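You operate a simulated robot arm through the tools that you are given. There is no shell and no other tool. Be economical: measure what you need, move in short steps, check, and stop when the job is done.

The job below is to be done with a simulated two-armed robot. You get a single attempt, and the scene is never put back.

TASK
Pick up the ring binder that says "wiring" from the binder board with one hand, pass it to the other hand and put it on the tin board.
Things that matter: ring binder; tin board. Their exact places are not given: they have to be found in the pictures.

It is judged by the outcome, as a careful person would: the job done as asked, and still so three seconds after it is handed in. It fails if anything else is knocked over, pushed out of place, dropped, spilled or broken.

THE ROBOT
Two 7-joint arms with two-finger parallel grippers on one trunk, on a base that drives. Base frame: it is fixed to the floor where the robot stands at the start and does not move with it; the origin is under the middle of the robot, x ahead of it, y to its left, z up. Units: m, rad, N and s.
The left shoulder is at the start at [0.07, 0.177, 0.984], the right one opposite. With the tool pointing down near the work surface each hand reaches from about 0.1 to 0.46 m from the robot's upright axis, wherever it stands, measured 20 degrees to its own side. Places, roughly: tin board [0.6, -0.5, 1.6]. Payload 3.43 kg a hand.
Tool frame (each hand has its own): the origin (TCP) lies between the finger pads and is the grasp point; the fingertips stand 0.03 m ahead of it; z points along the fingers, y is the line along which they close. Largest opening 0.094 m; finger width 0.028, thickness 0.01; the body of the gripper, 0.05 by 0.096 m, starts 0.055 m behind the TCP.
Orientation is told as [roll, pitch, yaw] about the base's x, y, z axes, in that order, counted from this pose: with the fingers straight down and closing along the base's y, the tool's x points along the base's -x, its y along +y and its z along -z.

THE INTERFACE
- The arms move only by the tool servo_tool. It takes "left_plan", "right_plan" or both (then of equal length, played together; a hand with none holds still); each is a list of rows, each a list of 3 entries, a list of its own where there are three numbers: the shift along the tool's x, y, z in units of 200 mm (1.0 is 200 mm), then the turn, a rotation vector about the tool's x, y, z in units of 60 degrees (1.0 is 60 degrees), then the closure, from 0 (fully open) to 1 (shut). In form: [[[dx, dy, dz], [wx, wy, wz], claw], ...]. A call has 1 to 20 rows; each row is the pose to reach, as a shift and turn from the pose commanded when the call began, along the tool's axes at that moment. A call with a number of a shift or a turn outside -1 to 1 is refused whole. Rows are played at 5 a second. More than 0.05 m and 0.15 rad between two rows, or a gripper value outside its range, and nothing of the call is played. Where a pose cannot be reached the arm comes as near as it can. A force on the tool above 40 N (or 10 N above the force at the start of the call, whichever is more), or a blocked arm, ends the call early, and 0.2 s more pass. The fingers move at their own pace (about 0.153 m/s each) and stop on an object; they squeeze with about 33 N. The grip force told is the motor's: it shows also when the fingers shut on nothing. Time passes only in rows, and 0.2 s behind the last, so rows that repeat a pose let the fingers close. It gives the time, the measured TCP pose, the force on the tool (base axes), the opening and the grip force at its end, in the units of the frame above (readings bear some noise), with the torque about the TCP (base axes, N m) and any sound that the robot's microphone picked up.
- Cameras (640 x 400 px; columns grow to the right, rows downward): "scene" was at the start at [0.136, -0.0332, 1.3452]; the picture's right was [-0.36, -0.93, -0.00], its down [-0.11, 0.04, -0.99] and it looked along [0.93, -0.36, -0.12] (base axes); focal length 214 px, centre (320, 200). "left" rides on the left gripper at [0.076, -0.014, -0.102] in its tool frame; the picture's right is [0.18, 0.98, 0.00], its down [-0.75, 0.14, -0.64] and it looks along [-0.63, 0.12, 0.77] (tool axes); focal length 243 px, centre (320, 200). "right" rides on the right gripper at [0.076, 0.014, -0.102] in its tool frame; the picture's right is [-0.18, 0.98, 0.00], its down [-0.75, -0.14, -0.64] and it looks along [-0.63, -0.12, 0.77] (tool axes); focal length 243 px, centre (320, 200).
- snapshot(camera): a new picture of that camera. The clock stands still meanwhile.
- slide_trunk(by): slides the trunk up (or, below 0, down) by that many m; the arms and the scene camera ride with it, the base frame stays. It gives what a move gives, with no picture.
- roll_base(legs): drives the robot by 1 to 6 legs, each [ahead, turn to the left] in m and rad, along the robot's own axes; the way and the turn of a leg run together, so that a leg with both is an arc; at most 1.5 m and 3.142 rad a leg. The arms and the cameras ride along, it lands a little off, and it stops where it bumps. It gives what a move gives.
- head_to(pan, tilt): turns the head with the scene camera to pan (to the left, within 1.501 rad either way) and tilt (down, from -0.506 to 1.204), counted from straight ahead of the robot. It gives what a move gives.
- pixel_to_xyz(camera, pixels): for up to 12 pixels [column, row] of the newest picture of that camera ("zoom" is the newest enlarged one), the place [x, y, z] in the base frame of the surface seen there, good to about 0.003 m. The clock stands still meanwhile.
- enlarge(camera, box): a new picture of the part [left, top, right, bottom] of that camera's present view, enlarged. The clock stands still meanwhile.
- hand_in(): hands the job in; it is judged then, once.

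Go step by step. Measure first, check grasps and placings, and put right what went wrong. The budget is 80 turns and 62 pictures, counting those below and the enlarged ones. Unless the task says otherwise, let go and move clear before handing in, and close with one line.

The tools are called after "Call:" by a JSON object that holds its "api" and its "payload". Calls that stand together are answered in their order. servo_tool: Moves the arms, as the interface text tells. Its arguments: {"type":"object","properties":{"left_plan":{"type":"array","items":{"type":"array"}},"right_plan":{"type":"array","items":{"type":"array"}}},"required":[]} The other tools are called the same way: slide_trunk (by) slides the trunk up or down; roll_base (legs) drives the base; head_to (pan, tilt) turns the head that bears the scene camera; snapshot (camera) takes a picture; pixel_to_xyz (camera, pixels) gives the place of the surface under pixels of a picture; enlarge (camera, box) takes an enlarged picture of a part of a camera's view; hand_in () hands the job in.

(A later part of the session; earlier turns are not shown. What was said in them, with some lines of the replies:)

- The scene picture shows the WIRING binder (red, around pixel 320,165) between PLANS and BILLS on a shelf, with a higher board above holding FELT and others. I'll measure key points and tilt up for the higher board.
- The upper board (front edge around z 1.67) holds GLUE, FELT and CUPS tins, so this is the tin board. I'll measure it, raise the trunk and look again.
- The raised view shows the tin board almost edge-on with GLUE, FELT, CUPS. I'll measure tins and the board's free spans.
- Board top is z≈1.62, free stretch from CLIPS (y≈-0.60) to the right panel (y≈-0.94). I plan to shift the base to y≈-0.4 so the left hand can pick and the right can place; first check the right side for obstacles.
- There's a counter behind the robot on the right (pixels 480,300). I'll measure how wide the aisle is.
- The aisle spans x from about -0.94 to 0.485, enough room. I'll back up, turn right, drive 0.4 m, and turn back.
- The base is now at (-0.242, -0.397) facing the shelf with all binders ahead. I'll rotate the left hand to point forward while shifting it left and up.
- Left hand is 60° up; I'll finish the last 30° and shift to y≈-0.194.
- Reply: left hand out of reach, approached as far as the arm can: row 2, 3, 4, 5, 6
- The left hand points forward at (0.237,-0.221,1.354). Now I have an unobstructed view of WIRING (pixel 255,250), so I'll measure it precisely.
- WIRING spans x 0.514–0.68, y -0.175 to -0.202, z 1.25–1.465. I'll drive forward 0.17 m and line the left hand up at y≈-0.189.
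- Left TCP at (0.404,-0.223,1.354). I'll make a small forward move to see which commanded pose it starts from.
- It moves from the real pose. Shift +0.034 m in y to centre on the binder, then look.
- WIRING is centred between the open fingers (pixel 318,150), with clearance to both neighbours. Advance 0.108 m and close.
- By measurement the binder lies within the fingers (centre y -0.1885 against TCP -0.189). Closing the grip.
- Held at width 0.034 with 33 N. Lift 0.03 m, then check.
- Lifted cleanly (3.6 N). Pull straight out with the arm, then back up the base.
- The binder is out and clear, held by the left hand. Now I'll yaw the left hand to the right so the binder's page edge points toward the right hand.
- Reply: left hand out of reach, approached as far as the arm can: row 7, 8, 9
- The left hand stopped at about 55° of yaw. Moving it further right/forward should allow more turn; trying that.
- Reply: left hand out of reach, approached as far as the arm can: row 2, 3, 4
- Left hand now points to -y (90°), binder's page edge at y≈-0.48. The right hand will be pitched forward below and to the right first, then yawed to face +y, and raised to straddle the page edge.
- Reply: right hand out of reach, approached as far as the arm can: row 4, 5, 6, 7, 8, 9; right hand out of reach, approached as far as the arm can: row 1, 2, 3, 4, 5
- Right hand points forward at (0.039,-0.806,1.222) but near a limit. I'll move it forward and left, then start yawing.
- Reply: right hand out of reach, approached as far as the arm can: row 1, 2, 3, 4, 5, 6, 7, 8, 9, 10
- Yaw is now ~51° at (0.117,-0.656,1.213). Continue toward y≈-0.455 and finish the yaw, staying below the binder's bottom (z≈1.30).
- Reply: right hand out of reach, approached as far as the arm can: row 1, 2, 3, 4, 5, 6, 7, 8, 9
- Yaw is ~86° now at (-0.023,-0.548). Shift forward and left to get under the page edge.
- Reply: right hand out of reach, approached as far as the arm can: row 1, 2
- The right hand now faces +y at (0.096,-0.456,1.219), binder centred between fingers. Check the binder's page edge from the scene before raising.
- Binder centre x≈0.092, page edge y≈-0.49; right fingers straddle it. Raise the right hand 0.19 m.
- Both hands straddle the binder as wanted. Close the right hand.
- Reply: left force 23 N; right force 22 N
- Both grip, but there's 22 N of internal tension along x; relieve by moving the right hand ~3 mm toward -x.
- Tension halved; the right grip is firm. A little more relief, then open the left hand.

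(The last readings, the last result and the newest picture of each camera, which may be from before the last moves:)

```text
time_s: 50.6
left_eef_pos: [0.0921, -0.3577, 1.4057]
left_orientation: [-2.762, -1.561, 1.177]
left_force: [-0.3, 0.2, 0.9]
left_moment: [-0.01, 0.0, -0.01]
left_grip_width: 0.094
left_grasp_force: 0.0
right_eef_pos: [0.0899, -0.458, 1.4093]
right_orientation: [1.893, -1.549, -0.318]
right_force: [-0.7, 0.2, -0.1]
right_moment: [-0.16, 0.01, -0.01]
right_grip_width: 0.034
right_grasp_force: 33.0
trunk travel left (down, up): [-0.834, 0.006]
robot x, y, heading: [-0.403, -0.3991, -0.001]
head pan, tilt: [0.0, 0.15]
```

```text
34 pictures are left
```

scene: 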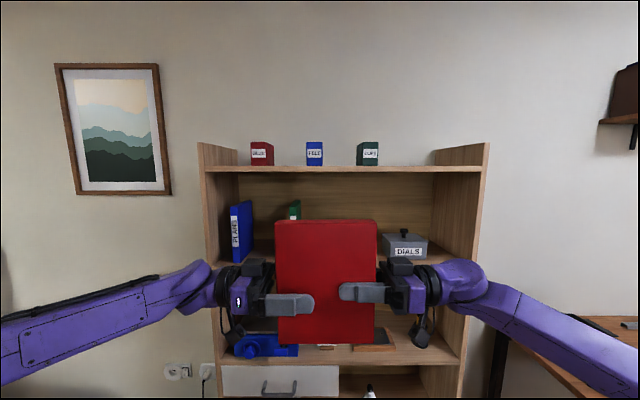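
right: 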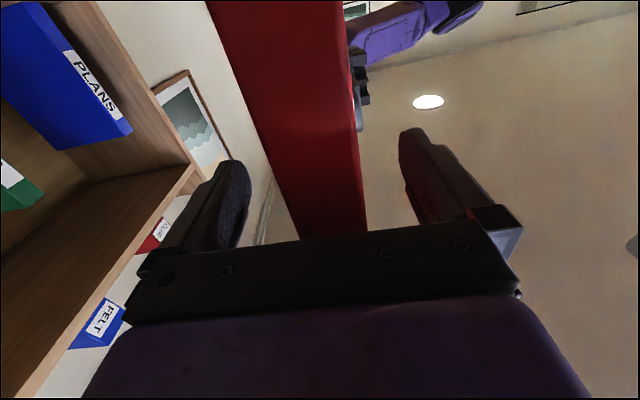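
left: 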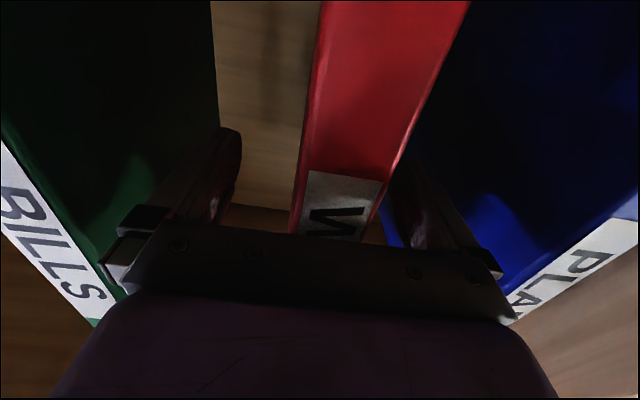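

The left has released and the binder stays in the right hand. Lower the left hand straight down out of the straddle.

Call:
{"api": "servo_tool", "payload": {"left_plan": [[[0.12, 0, 0], [0, 0, 0], 0], [[0.24, 0, 0], [0, 0, 0], 0], [[0.36, 0, 0], [0, 0, 0], 0], [[0.48, 0, 0], [0, 0, 0], 0], [[0.6, 0, 0], [0, 0, 0], 0], [[0.72, 0, 0], [0, 0, 0], 0], [[0.84, 0, 0], [0, 0, 0], 0], [[0.96, 0, 0], [0, 0, 0], 0], [[0.96, 0, 0], [0, 0, 0], 0]]}}

Call:
{"api": "snapshot", "payload": {"camera": "scene"}}

```text
time_s: 52.6
left_eef_pos: [0.0912, -0.3601, 1.2144]
left_orientation: [-2.799, -1.559, 1.214]
left_force: [0.5, -0.9, 0.0]
left_moment: [-0.01, 0.01, -0.02]
left_grip_width: 0.094
left_grasp_force: 0.1
right_eef_pos: [0.0889, -0.458, 1.4092]
right_orientation: [1.903, -1.547, -0.326]
right_force: [-0.2, -1.1, 0.4]
right_moment: [-0.18, 0.0, -0.01]
right_grip_width: 0.0341
right_grasp_force: 33.3
trunk travel left (down, up): [-0.834, 0.006]
robot x, y, heading: [-0.4057, -0.4012, -0.001]
head pan, tilt: [0.0, 0.15]
```

```text
33 pictures are left
```

scene: 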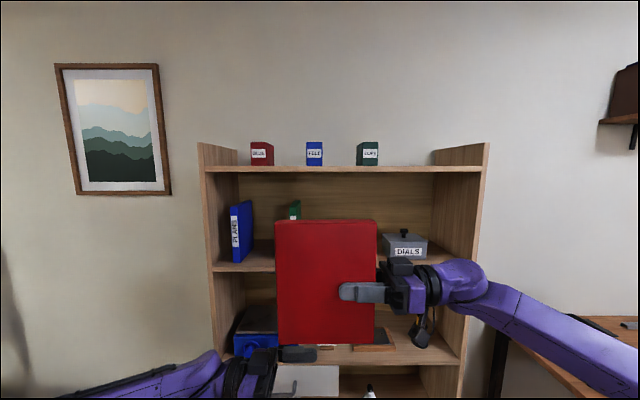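

The left hand is clear below. Now turn the right hand back to point forward while moving it right and up.

Call:
{"api": "servo_tool", "payload": {"right_plan": [[[-0.1, 0, 0], [0, 0, 0], 1], [[-0.2, 0, -0.1], [0.1, 0, 0], 1], [[-0.3, 0, -0.2], [0.22, 0, 0], 1], [[-0.4, 0, -0.3], [0.34, 0, 0], 1], [[-0.5, 0, -0.4], [0.46, 0, 0], 1], [[-0.5, 0, -0.5], [0.58, 0, 0], 1], [[-0.5, 0, -0.6], [0.7, 0, 0], 1], [[-0.5, 0, -0.7], [0.82, 0, 0], 1], [[-0.5, 0, -0.8], [0.94, 0, 0], 1], [[-0.5, 0, -0.8], [0.94, 0, 0], 1]]}}

Call:
{"api": "snapshot", "payload": {"camera": "scene"}}

```text
time_s: 54.8
left_eef_pos: [0.0912, -0.3601, 1.2134]
left_orientation: [-2.721, -1.559, 1.141]
left_force: [0.0, 0.5, 0.1]
left_moment: [-0.03, -0.02, 0.03]
left_grip_width: 0.0938
left_grasp_force: 0.0
right_eef_pos: [0.1196, -0.6498, 1.5182]
right_orientation: [0.578, -1.551, 0.033]
right_force: [0.1, 0.7, -2.8]
right_moment: [-0.1, 0.14, -0.04]
right_grip_width: 0.0343
right_grasp_force: 33.3
right hand out of reach, approached as far as the arm can: row 8, 9, 10
trunk travel left (down, up): [-0.834, 0.006]
robot x, y, heading: [-0.4109, -0.3966, 0.003]
head pan, tilt: [0.0, 0.15]
```

```text
32 pictures are left
```

scene: 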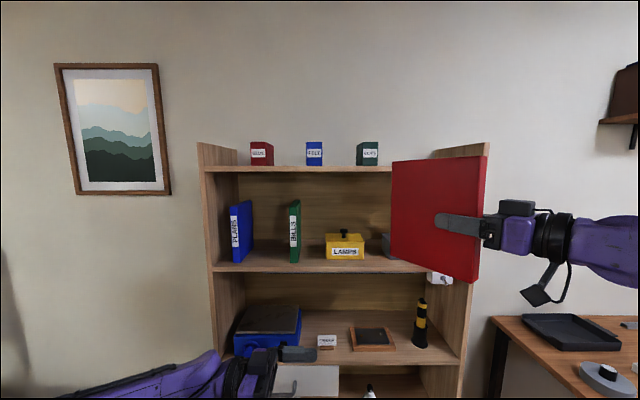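

Yaw down to ~35°, the binder secure (2.8 N). Finish the yaw and raise another 0.2 m.

Call:
{"api": "servo_tool", "payload": {"right_plan": [[[-0.12, -0.03, 0], [0.06, 0, 0], 1], [[-0.24, -0.06, 0], [0.13, 0, 0], 1], [[-0.36, -0.09, 0], [0.2, 0, 0], 1], [[-0.48, -0.12, 0], [0.27, 0, 0], 1], [[-0.6, -0.15, 0], [0.34, 0, 0], 1], [[-0.72, -0.18, 0], [0.41, 0, 0], 1], [[-0.84, -0.22, 0], [0.48, 0, 0], 1], [[-0.92, -0.26, 0], [0.55, 0, 0], 1], [[-1.0, -0.29, 0], [0.583, 0, 0], 1], [[-1.0, -0.29, 0], [0.583, 0, 0], 1]]}}

Call:
{"api": "snapshot", "payload": {"camera": "scene"}}

```text
time_s: 57.0
left_eef_pos: [0.0917, -0.3614, 1.2138]
left_orientation: [-2.727, -1.559, 1.142]
left_force: [0.3, 0.3, -0.4]
left_moment: [0.02, -0.03, 0.04]
left_grip_width: 0.0939
left_grasp_force: 0.0
right_eef_pos: [0.184, -0.7081, 1.7471]
right_orientation: [0.308, -1.549, -0.329]
right_force: [-0.2, -0.3, -3.1]
right_moment: [0.0, 0.21, 0.03]
right_grip_width: 0.0344
right_grasp_force: 32.9
right hand out of reach, approached as far as the arm can: row 1, 2, 3, 4, 5, 6, 7, 8, 9, 10
trunk travel left (down, up): [-0.834, 0.006]
robot x, y, heading: [-0.4078, -0.3961, 0.001]
head pan, tilt: [0.0, 0.15]
```

```text
31 pictures are left
```

scene: 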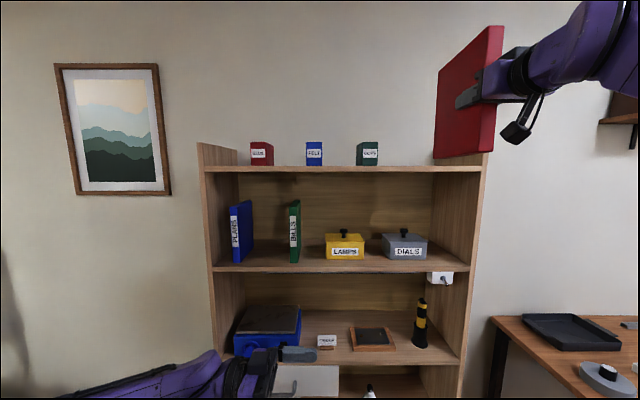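

Right hand holds the binder facing forward at (0.184,-0.708,1.747), left of the board's right panel and beyond CLIPS. Raise it slightly and retract the left hand so it won't hit the shelf when I drive in.

Call:
{"api": "servo_tool", "payload": {"left_plan": [[[0, -0.15, -0.1], [0, 0, 0], 0], [[0, -0.3, -0.2], [0, 0, 0], 0], [[0, -0.45, -0.2], [0, 0, 0], 0], [[0, -0.6, -0.2], [0, 0, 0], 0], [[0, -0.6, -0.2], [0, 0, 0], 0]], "right_plan": [[[-0.06, -0.02, 0], [0, 0, 0], 1], [[-0.12, -0.04, 0], [0, 0, 0], 1], [[-0.12, -0.06, 0], [0, 0, 0], 1], [[-0.12, -0.06, 0], [0, 0, 0], 1], [[-0.12, -0.06, 0], [0, 0, 0], 1]]}}

Call:
{"api": "snapshot", "payload": {"camera": "scene"}}

```text
time_s: 58.2
left_eef_pos: [-0.0273, -0.3191, 1.2139]
left_orientation: [-2.761, -1.56, 1.176]
left_force: [0.1, -1.0, -0.6]
left_moment: [0.01, -0.04, -0.02]
left_grip_width: 0.0941
left_grasp_force: 0.1
right_eef_pos: [0.1837, -0.7206, 1.7717]
right_orientation: [0.277, -1.547, -0.296]
right_force: [0.4, 0.3, -2.3]
right_moment: [-0.03, 0.19, 0.03]
right_grip_width: 0.0342
right_grasp_force: 33.5
trunk travel left (down, up): [-0.834, 0.006]
robot x, y, heading: [-0.4075, -0.3975, 0.0]
head pan, tilt: [0.0, 0.15]
```

```text
30 pictures are left
```

scene: 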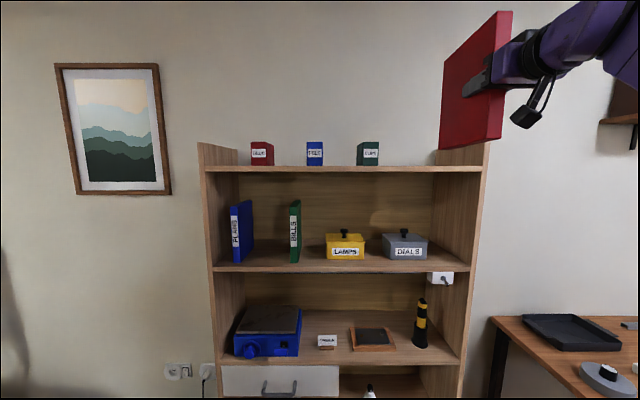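

Left is retracted. Verify binder bottom height and board geometry before driving in.

Call:
{"api": "pixel_to_xyz", "payload": {"camera": "scene", "pixels": [[442, 145], [470, 147], [496, 145], [505, 15], [450, 60], [480, 169], [210, 169], [486, 150]]}}

Call:
{"api": "roll_base", "payload": {"legs": [[0.17, 0]]}}

Call:
{"api": "head_to", "payload": {"pan": -0.45, "tilt": -0.1}}

Call:
{"api": "snapshot", "payload": {"camera": "scene"}}

```text
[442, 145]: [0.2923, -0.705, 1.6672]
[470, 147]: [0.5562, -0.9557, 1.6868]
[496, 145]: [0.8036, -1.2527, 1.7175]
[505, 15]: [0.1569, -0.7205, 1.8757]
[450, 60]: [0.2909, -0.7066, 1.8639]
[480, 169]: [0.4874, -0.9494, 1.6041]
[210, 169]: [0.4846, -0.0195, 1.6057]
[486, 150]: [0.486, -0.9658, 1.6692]
```

```text
time_s: 59.7
left_eef_pos: [0.1391, -0.3181, 1.2152]
left_orientation: [-3.02, -1.559, 1.433]
left_force: [0.5, -0.3, -0.3]
left_moment: [0.02, -0.01, 0.05]
left_grip_width: 0.0941
left_grasp_force: 0.1
right_eef_pos: [0.3474, -0.7216, 1.7734]
right_orientation: [0.385, -1.553, -0.407]
right_force: [0.1, -0.1, -3.6]
right_moment: [0.01, 0.2, -0.01]
right_grip_width: 0.0342
right_grasp_force: 32.9
trunk travel left (down, up): [-0.834, 0.006]
robot x, y, heading: [-0.2366, -0.3968, -0.008]
head pan, tilt: [0.0, 0.15]
```

```text
time_s: 60.6
left_eef_pos: [0.1422, -0.3182, 1.2132]
left_orientation: [-2.677, -1.558, 1.089]
left_force: [1.0, -0.1, 0.7]
left_moment: [0.03, 0.0, -0.02]
left_grip_width: 0.0938
left_grasp_force: 0.1
right_eef_pos: [0.3545, -0.7205, 1.771]
right_orientation: [0.306, -1.548, -0.329]
right_force: [0.4, 0.6, -2.8]
right_moment: [-0.01, 0.2, 0.03]
right_grip_width: 0.0344
right_grasp_force: 32.6
trunk travel left (down, up): [-0.834, 0.006]
robot x, y, heading: [-0.2368, -0.3954, 0.0]
head pan, tilt: [-0.45, -0.099]
```

```text
29 pictures are left
```

scene: 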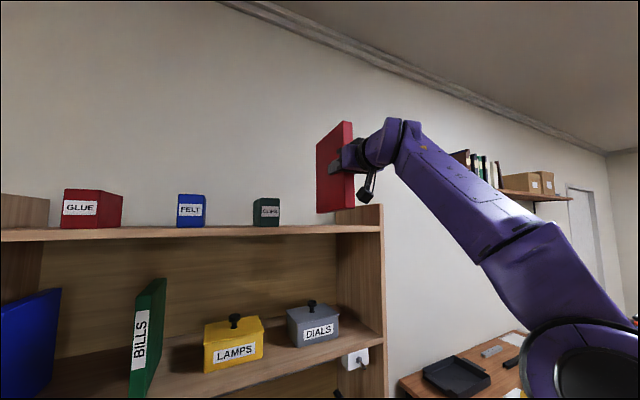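

Binder bottom is ~0.108 below the TCP, board top ~1.62. Drive forward 0.195 m.

Call:
{"api": "roll_base", "payload": {"legs": [[0.195, 0]]}}

Call:
{"api": "snapshot", "payload": {"camera": "scene"}}

Call:
{"api": "snapshot", "payload": {"camera": "right"}}

```text
time_s: 62.1
left_eef_pos: [0.3324, -0.319, 1.2144]
left_orientation: [-3.066, -1.561, 1.48]
left_force: [-0.3, -0.4, 0.0]
left_moment: [0.0, -0.01, 0.05]
left_grip_width: 0.0939
left_grasp_force: 0.1
right_eef_pos: [0.5415, -0.7202, 1.7731]
right_orientation: [0.419, -1.554, -0.439]
right_force: [-1.4, 0.6, -3.0]
right_moment: [-0.01, 0.19, -0.03]
right_grip_width: 0.0344
right_grasp_force: 33.0
trunk travel left (down, up): [-0.834, 0.006]
robot x, y, heading: [-0.0465, -0.3949, 0.002]
head pan, tilt: [-0.45, -0.099]
```

```text
28 pictures are left
```

scene: 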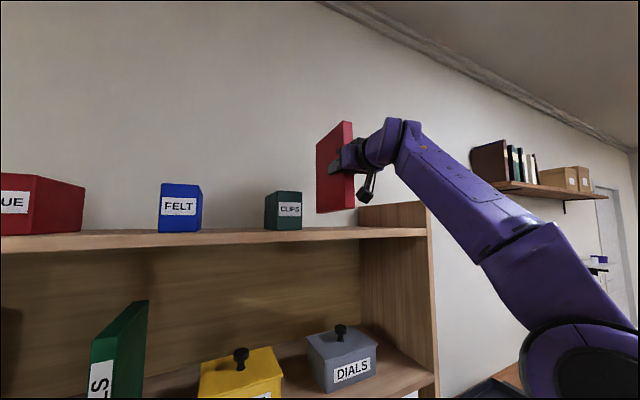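

```text
27 pictures are left
```

right: 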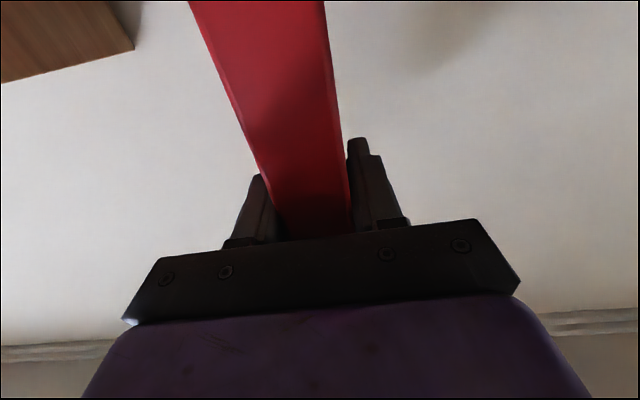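

The binder is over the board between CLIPS and the right panel. Move 0.02 m forward and begin lowering.

Call:
{"api": "servo_tool", "payload": {"right_plan": [[[0, 0, 0.05], [0, 0, 0], 1], [[0, 0, 0.1], [0, 0, 0], 1], [[0.05, 0, 0.1], [0, 0, 0], 1], [[0.1, 0, 0.1], [0, 0, 0], 1], [[0.14, 0, 0.1], [0, 0, 0], 1], [[0.14, 0, 0.1], [0, 0, 0], 1]]}}

Call:
{"api": "enlarge", "payload": {"camera": "scene", "box": [260, 110, 440, 260]}}

```text
time_s: 63.5
left_eef_pos: [0.3356, -0.3185, 1.213]
left_orientation: [-2.733, -1.56, 1.149]
left_force: [-0.4, 0.1, 0.4]
left_moment: [-0.04, -0.04, -0.04]
left_grip_width: 0.094
left_grasp_force: 0.0
right_eef_pos: [0.5668, -0.7201, 1.7426]
right_orientation: [0.354, -1.551, -0.375]
right_force: [-0.4, 1.1, -3.5]
right_moment: [0.0, 0.17, -0.01]
right_grip_width: 0.0343
right_grasp_force: 32.9
right hand out of reach, approached as far as the arm can: row 2
trunk travel left (down, up): [-0.834, 0.006]
robot x, y, heading: [-0.0435, -0.3932, -0.003]
head pan, tilt: [-0.45, -0.099]
```

```text
2.67 times, centred on (350, 185) of scene
```

zoom: 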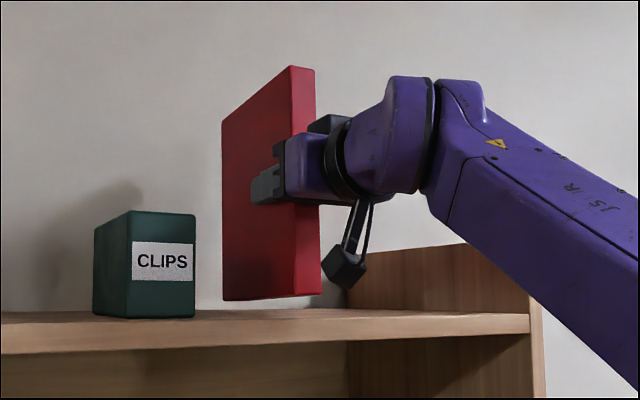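

Binder bottom is ~15 mm above the board, clear of CLIPS. Lower in small rows watching the force.

Call:
{"api": "servo_tool", "payload": {"right_plan": [[[0.02, 0, 0], [0, 0, 0], 1], [[0.04, 0, 0], [0, 0, 0], 1], [[0.05, 0, 0], [0, 0, 0], 1], [[0.06, 0, 0], [0, 0, 0], 1], [[0.06, 0, 0], [0, 0, 0], 1]]}}

Call:
{"api": "enlarge", "payload": {"camera": "scene", "box": [260, 160, 440, 260]}}

```text
time_s: 64.7
left_eef_pos: [0.3357, -0.3179, 1.2138]
left_orientation: [-2.757, -1.56, 1.175]
left_force: [0.3, -0.1, 0.5]
left_moment: [0.0, 0.0, 0.0]
left_grip_width: 0.0938
left_grasp_force: 0.1
right_eef_pos: [0.5656, -0.7208, 1.731]
right_orientation: [0.361, -1.549, -0.381]
right_force: [-0.7, 0.5, -3.5]
right_moment: [0.02, 0.18, 0.03]
right_grip_width: 0.034
right_grasp_force: 32.7
trunk travel left (down, up): [-0.834, 0.006]
robot x, y, heading: [-0.0455, -0.3938, 0.002]
head pan, tilt: [-0.45, -0.099]
```

```text
3.56 times, centred on (350, 210) of scene
```

zoom: 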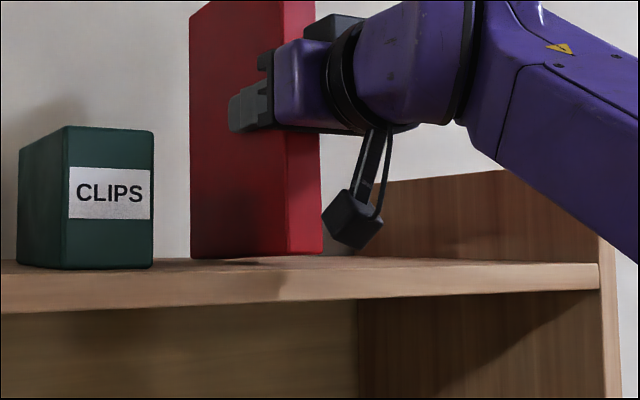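

A few mm remain; creep 4 mm.

Call:
{"api": "servo_tool", "payload": {"right_plan": [[[0.01, 0, 0], [0, 0, 0], 1], [[0.02, 0, 0], [0, 0, 0], 1], [[0.02, 0, 0], [0, 0, 0], 1]]}}

```text
time_s: 65.5
left_eef_pos: [0.3349, -0.3173, 1.2139]
left_orientation: [-2.856, -1.559, 1.273]
left_force: [0.6, 0.1, -0.3]
left_moment: [0.03, -0.03, 0.03]
left_grip_width: 0.0936
left_grasp_force: 0.0
right_eef_pos: [0.5638, -0.72, 1.7294]
right_orientation: [0.351, -1.554, -0.371]
right_force: [0.8, -0.6, 4.5]
right_moment: [-0.22, -1.07, -0.06]
right_grip_width: 0.0342
right_grasp_force: 33.0
trunk travel left (down, up): [-0.834, 0.006]
robot x, y, heading: [-0.0447, -0.3986, -0.0]
head pan, tilt: [-0.45, -0.099]
```

Contact at the spine end first (moment -1.07): the binder is tilted ~1° nose-down. Level it by pitching slightly, then lower a touch.

Call:
{"api": "servo_tool", "payload": {"right_plan": [[[0, 0, 0], [0, -0.01, 0], 1], [[0, 0, 0], [0, -0.02, 0], 1], [[0.005, 0, 0], [0, -0.02, 0], 1], [[0.01, 0, 0], [0, -0.02, 0], 1], [[0.01, 0, 0], [0, -0.02, 0], 1]]}}

Call:
{"api": "enlarge", "payload": {"camera": "scene", "box": [260, 160, 440, 260]}}

```text
time_s: 66.7
left_eef_pos: [0.3355, -0.3193, 1.2137]
left_orientation: [-2.808, -1.561, 1.224]
left_force: [0.6, 0.6, -0.1]
left_moment: [-0.03, -0.05, 0.0]
left_grip_width: 0.0941
left_grasp_force: 0.0
right_eef_pos: [0.5654, -0.7201, 1.7265]
right_orientation: [1.722, -1.564, -1.744]
right_force: [0.1, -0.2, 2.5]
right_moment: [-0.1, -0.57, -0.02]
right_grip_width: 0.0343
right_grasp_force: 32.5
trunk travel left (down, up): [-0.834, 0.006]
robot x, y, heading: [-0.041, -0.3929, -0.003]
head pan, tilt: [-0.45, -0.099]
```

```text
3.56 times, centred on (350, 210) of scene
```

zoom: 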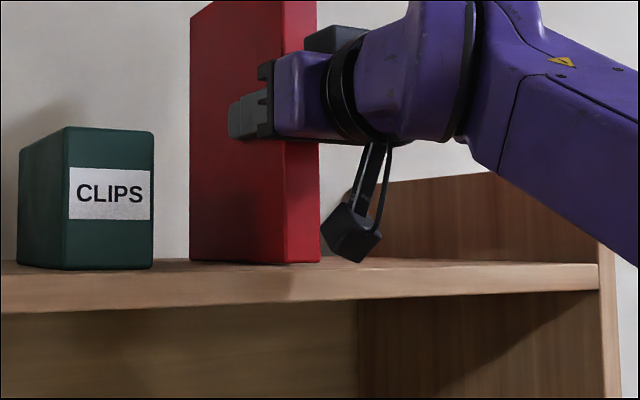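

Almost flat; one more tiny levelling, then release.

Call:
{"api": "servo_tool", "payload": {"right_plan": [[[0, 0, 0], [0, -0.01, 0], 1], [[0.005, 0, 0], [0, -0.012, 0], 1], [[0.005, 0, 0], [0, -0.012, 0], 1]]}}

```text
time_s: 67.5
left_eef_pos: [0.3351, -0.3193, 1.2138]
left_orientation: [-2.784, -1.559, 1.199]
left_force: [-0.4, 0.1, 1.0]
left_moment: [0.01, 0.02, 0.01]
left_grip_width: 0.0939
left_grasp_force: 0.1
right_eef_pos: [0.5674, -0.7225, 1.7259]
right_orientation: [2.66, -1.555, -2.679]
right_force: [-0.3, 0.8, -3.7]
right_moment: [-0.01, 0.22, 0.0]
right_grip_width: 0.0343
right_grasp_force: 32.9
right hand out of reach, approached as far as the arm can: row 2, 3
trunk travel left (down, up): [-0.834, 0.006]
robot x, y, heading: [-0.047, -0.3965, -0.001]
head pan, tilt: [-0.45, -0.099]
```

Now the binder hangs free again (−3.7 N); lower 2 mm.

Call:
{"api": "servo_tool", "payload": {"right_plan": [[[0.005, 0, 0], [0, 0, 0], 1], [[0.01, 0, 0], [0, 0, 0], 1], [[0.01, 0, 0], [0, 0, 0], 1]]}}

```text
time_s: 68.3
left_eef_pos: [0.335, -0.3189, 1.2137]
left_orientation: [-2.749, -1.56, 1.168]
left_force: [-0.2, -0.2, -0.9]
left_moment: [0.03, -0.01, -0.05]
left_grip_width: 0.0941
left_grasp_force: 0.2
right_eef_pos: [0.5684, -0.7214, 1.7261]
right_orientation: [2.659, -1.556, -2.68]
right_force: [-0.6, 0.0, -3.3]
right_moment: [-0.01, 0.15, 0.0]
right_grip_width: 0.0343
right_grasp_force: 33.3
trunk travel left (down, up): [-0.834, 0.006]
robot x, y, heading: [-0.047, -0.3978, 0.003]
head pan, tilt: [-0.45, -0.099]
```

Little change; lower another 2 mm.

Call:
{"api": "servo_tool", "payload": {"right_plan": [[[0.005, 0, 0], [0, 0, 0], 1], [[0.01, 0, 0], [0, 0, 0], 1], [[0.01, 0, 0], [0, 0, 0], 1]]}}

Call:
{"api": "enlarge", "payload": {"camera": "scene", "box": [260, 160, 440, 260]}}

```text
time_s: 69.1
left_eef_pos: [0.3348, -0.3185, 1.2138]
left_orientation: [-2.818, -1.559, 1.234]
left_force: [0.3, -0.3, -0.3]
left_moment: [0.01, 0.01, 0.0]
left_grip_width: 0.0941
left_grasp_force: 0.0
right_eef_pos: [0.569, -0.7217, 1.7252]
right_orientation: [2.801, -1.553, -2.82]
right_force: [1.0, -0.8, 4.1]
right_moment: [-0.23, 0.33, 0.09]
right_grip_width: 0.0342
right_grasp_force: 32.8
trunk travel left (down, up): [-0.834, 0.006]
robot x, y, heading: [-0.0426, -0.3943, -0.001]
head pan, tilt: [-0.45, -0.099]
```

```text
3.56 times, centred on (350, 210) of scene
```

zoom: 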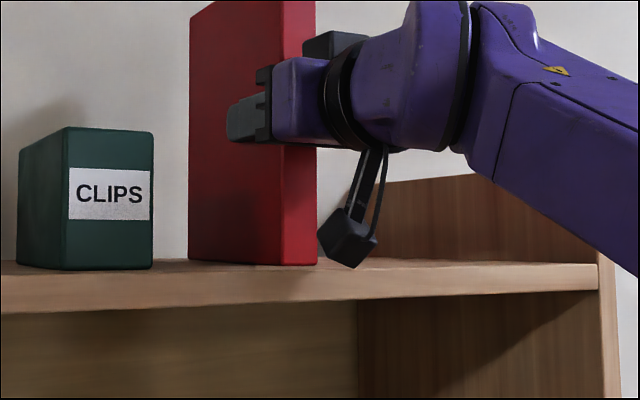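

The page end is now resting on the board and the tilt is under 1°. Open the right hand.

Call:
{"api": "servo_tool", "payload": {"right_plan": [[[0, 0, 0], [0, 0, 0], 0.55], [[0, 0, 0], [0, 0, 0], 0.4], [[0, 0, 0], [0, 0, 0], 0.2], [[0, 0, 0], [0, 0, 0], 0], [[0, 0, 0], [0, 0, 0], 0]]}}

Call:
{"api": "snapshot", "payload": {"camera": "scene"}}

Call:
{"api": "snapshot", "payload": {"camera": "right"}}

```text
time_s: 70.3
left_eef_pos: [0.3348, -0.3179, 1.2151]
left_orientation: [-2.806, -1.561, 1.223]
left_force: [-0.4, 0.2, 0.4]
left_moment: [-0.01, 0.0, -0.01]
left_grip_width: 0.0939
left_grasp_force: 0.0
right_eef_pos: [0.5701, -0.7206, 1.7234]
right_orientation: [2.71, -1.555, -2.732]
right_force: [0.6, -0.1, 0.2]
right_moment: [0.01, -0.01, 0.01]
right_grip_width: 0.0939
right_grasp_force: 0.1
trunk travel left (down, up): [-0.834, 0.006]
robot x, y, heading: [-0.0434, -0.3946, -0.004]
head pan, tilt: [-0.45, -0.099]
```

```text
22 pictures are left
```

scene: 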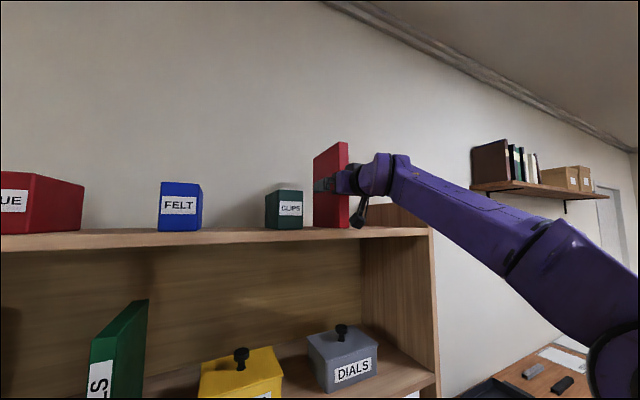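

```text
21 pictures are left
```

right: 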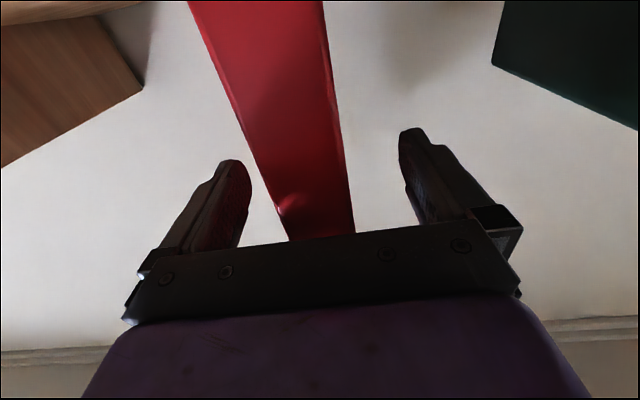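

The binder stands freely between the open fingers. Back the base straight out.

Call:
{"api": "roll_base", "payload": {"legs": [[-0.3, 0]]}}

Call:
{"api": "head_to", "payload": {"pan": -0.1, "tilt": 0.0}}

Call:
{"api": "snapshot", "payload": {"camera": "scene"}}

```text
time_s: 72.4
left_eef_pos: [0.0356, -0.3188, 1.2131]
left_orientation: [-2.653, -1.559, 1.068]
left_force: [0.3, 0.7, 0.2]
left_moment: [0.02, 0.01, 0.0]
left_grip_width: 0.0941
left_grasp_force: 0.0
right_eef_pos: [0.2701, -0.7238, 1.7232]
right_orientation: [2.641, -1.558, -2.665]
right_force: [-0.1, 0.1, 0.0]
right_moment: [-0.02, -0.03, 0.03]
right_grip_width: 0.094
right_grasp_force: 0.0
trunk travel left (down, up): [-0.834, 0.006]
robot x, y, heading: [-0.347, -0.3951, 0.001]
head pan, tilt: [-0.45, -0.099]
```

```text
time_s: 73.2
left_eef_pos: [0.0335, -0.3197, 1.2136]
left_orientation: [-2.864, -1.561, 1.277]
left_force: [-0.7, 0.8, -0.5]
left_moment: [0.01, 0.04, 0.02]
left_grip_width: 0.0941
left_grasp_force: 0.1
right_eef_pos: [0.2672, -0.721, 1.7242]
right_orientation: [2.72, -1.555, -2.745]
right_force: [-0.7, 0.4, 0.4]
right_moment: [0.02, 0.0, 0.03]
right_grip_width: 0.0942
right_grasp_force: 0.0
trunk travel left (down, up): [-0.834, 0.006]
robot x, y, heading: [-0.3446, -0.3959, -0.002]
head pan, tilt: [-0.099, 0.0]
```

```text
20 pictures are left
```

scene: 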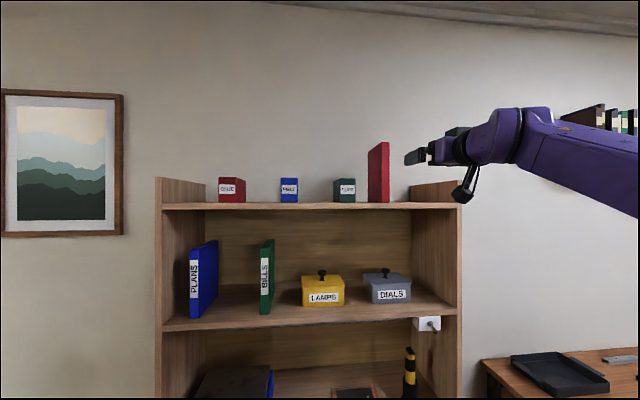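

The WIRING binder stands upright on the tin board (pixel 378,172) next to CLIPS, everything else is in place, and both hands are empty and clear. Handing in.

Call:
{"api": "hand_in", "payload": {}}

```text
The job is handed in.
```

The "wiring" binder was picked up with the left hand, passed to the right, and now stands upright on the tin board to the right of CLIPS. Its spine label faces the wall, and nothing else was disturbed.
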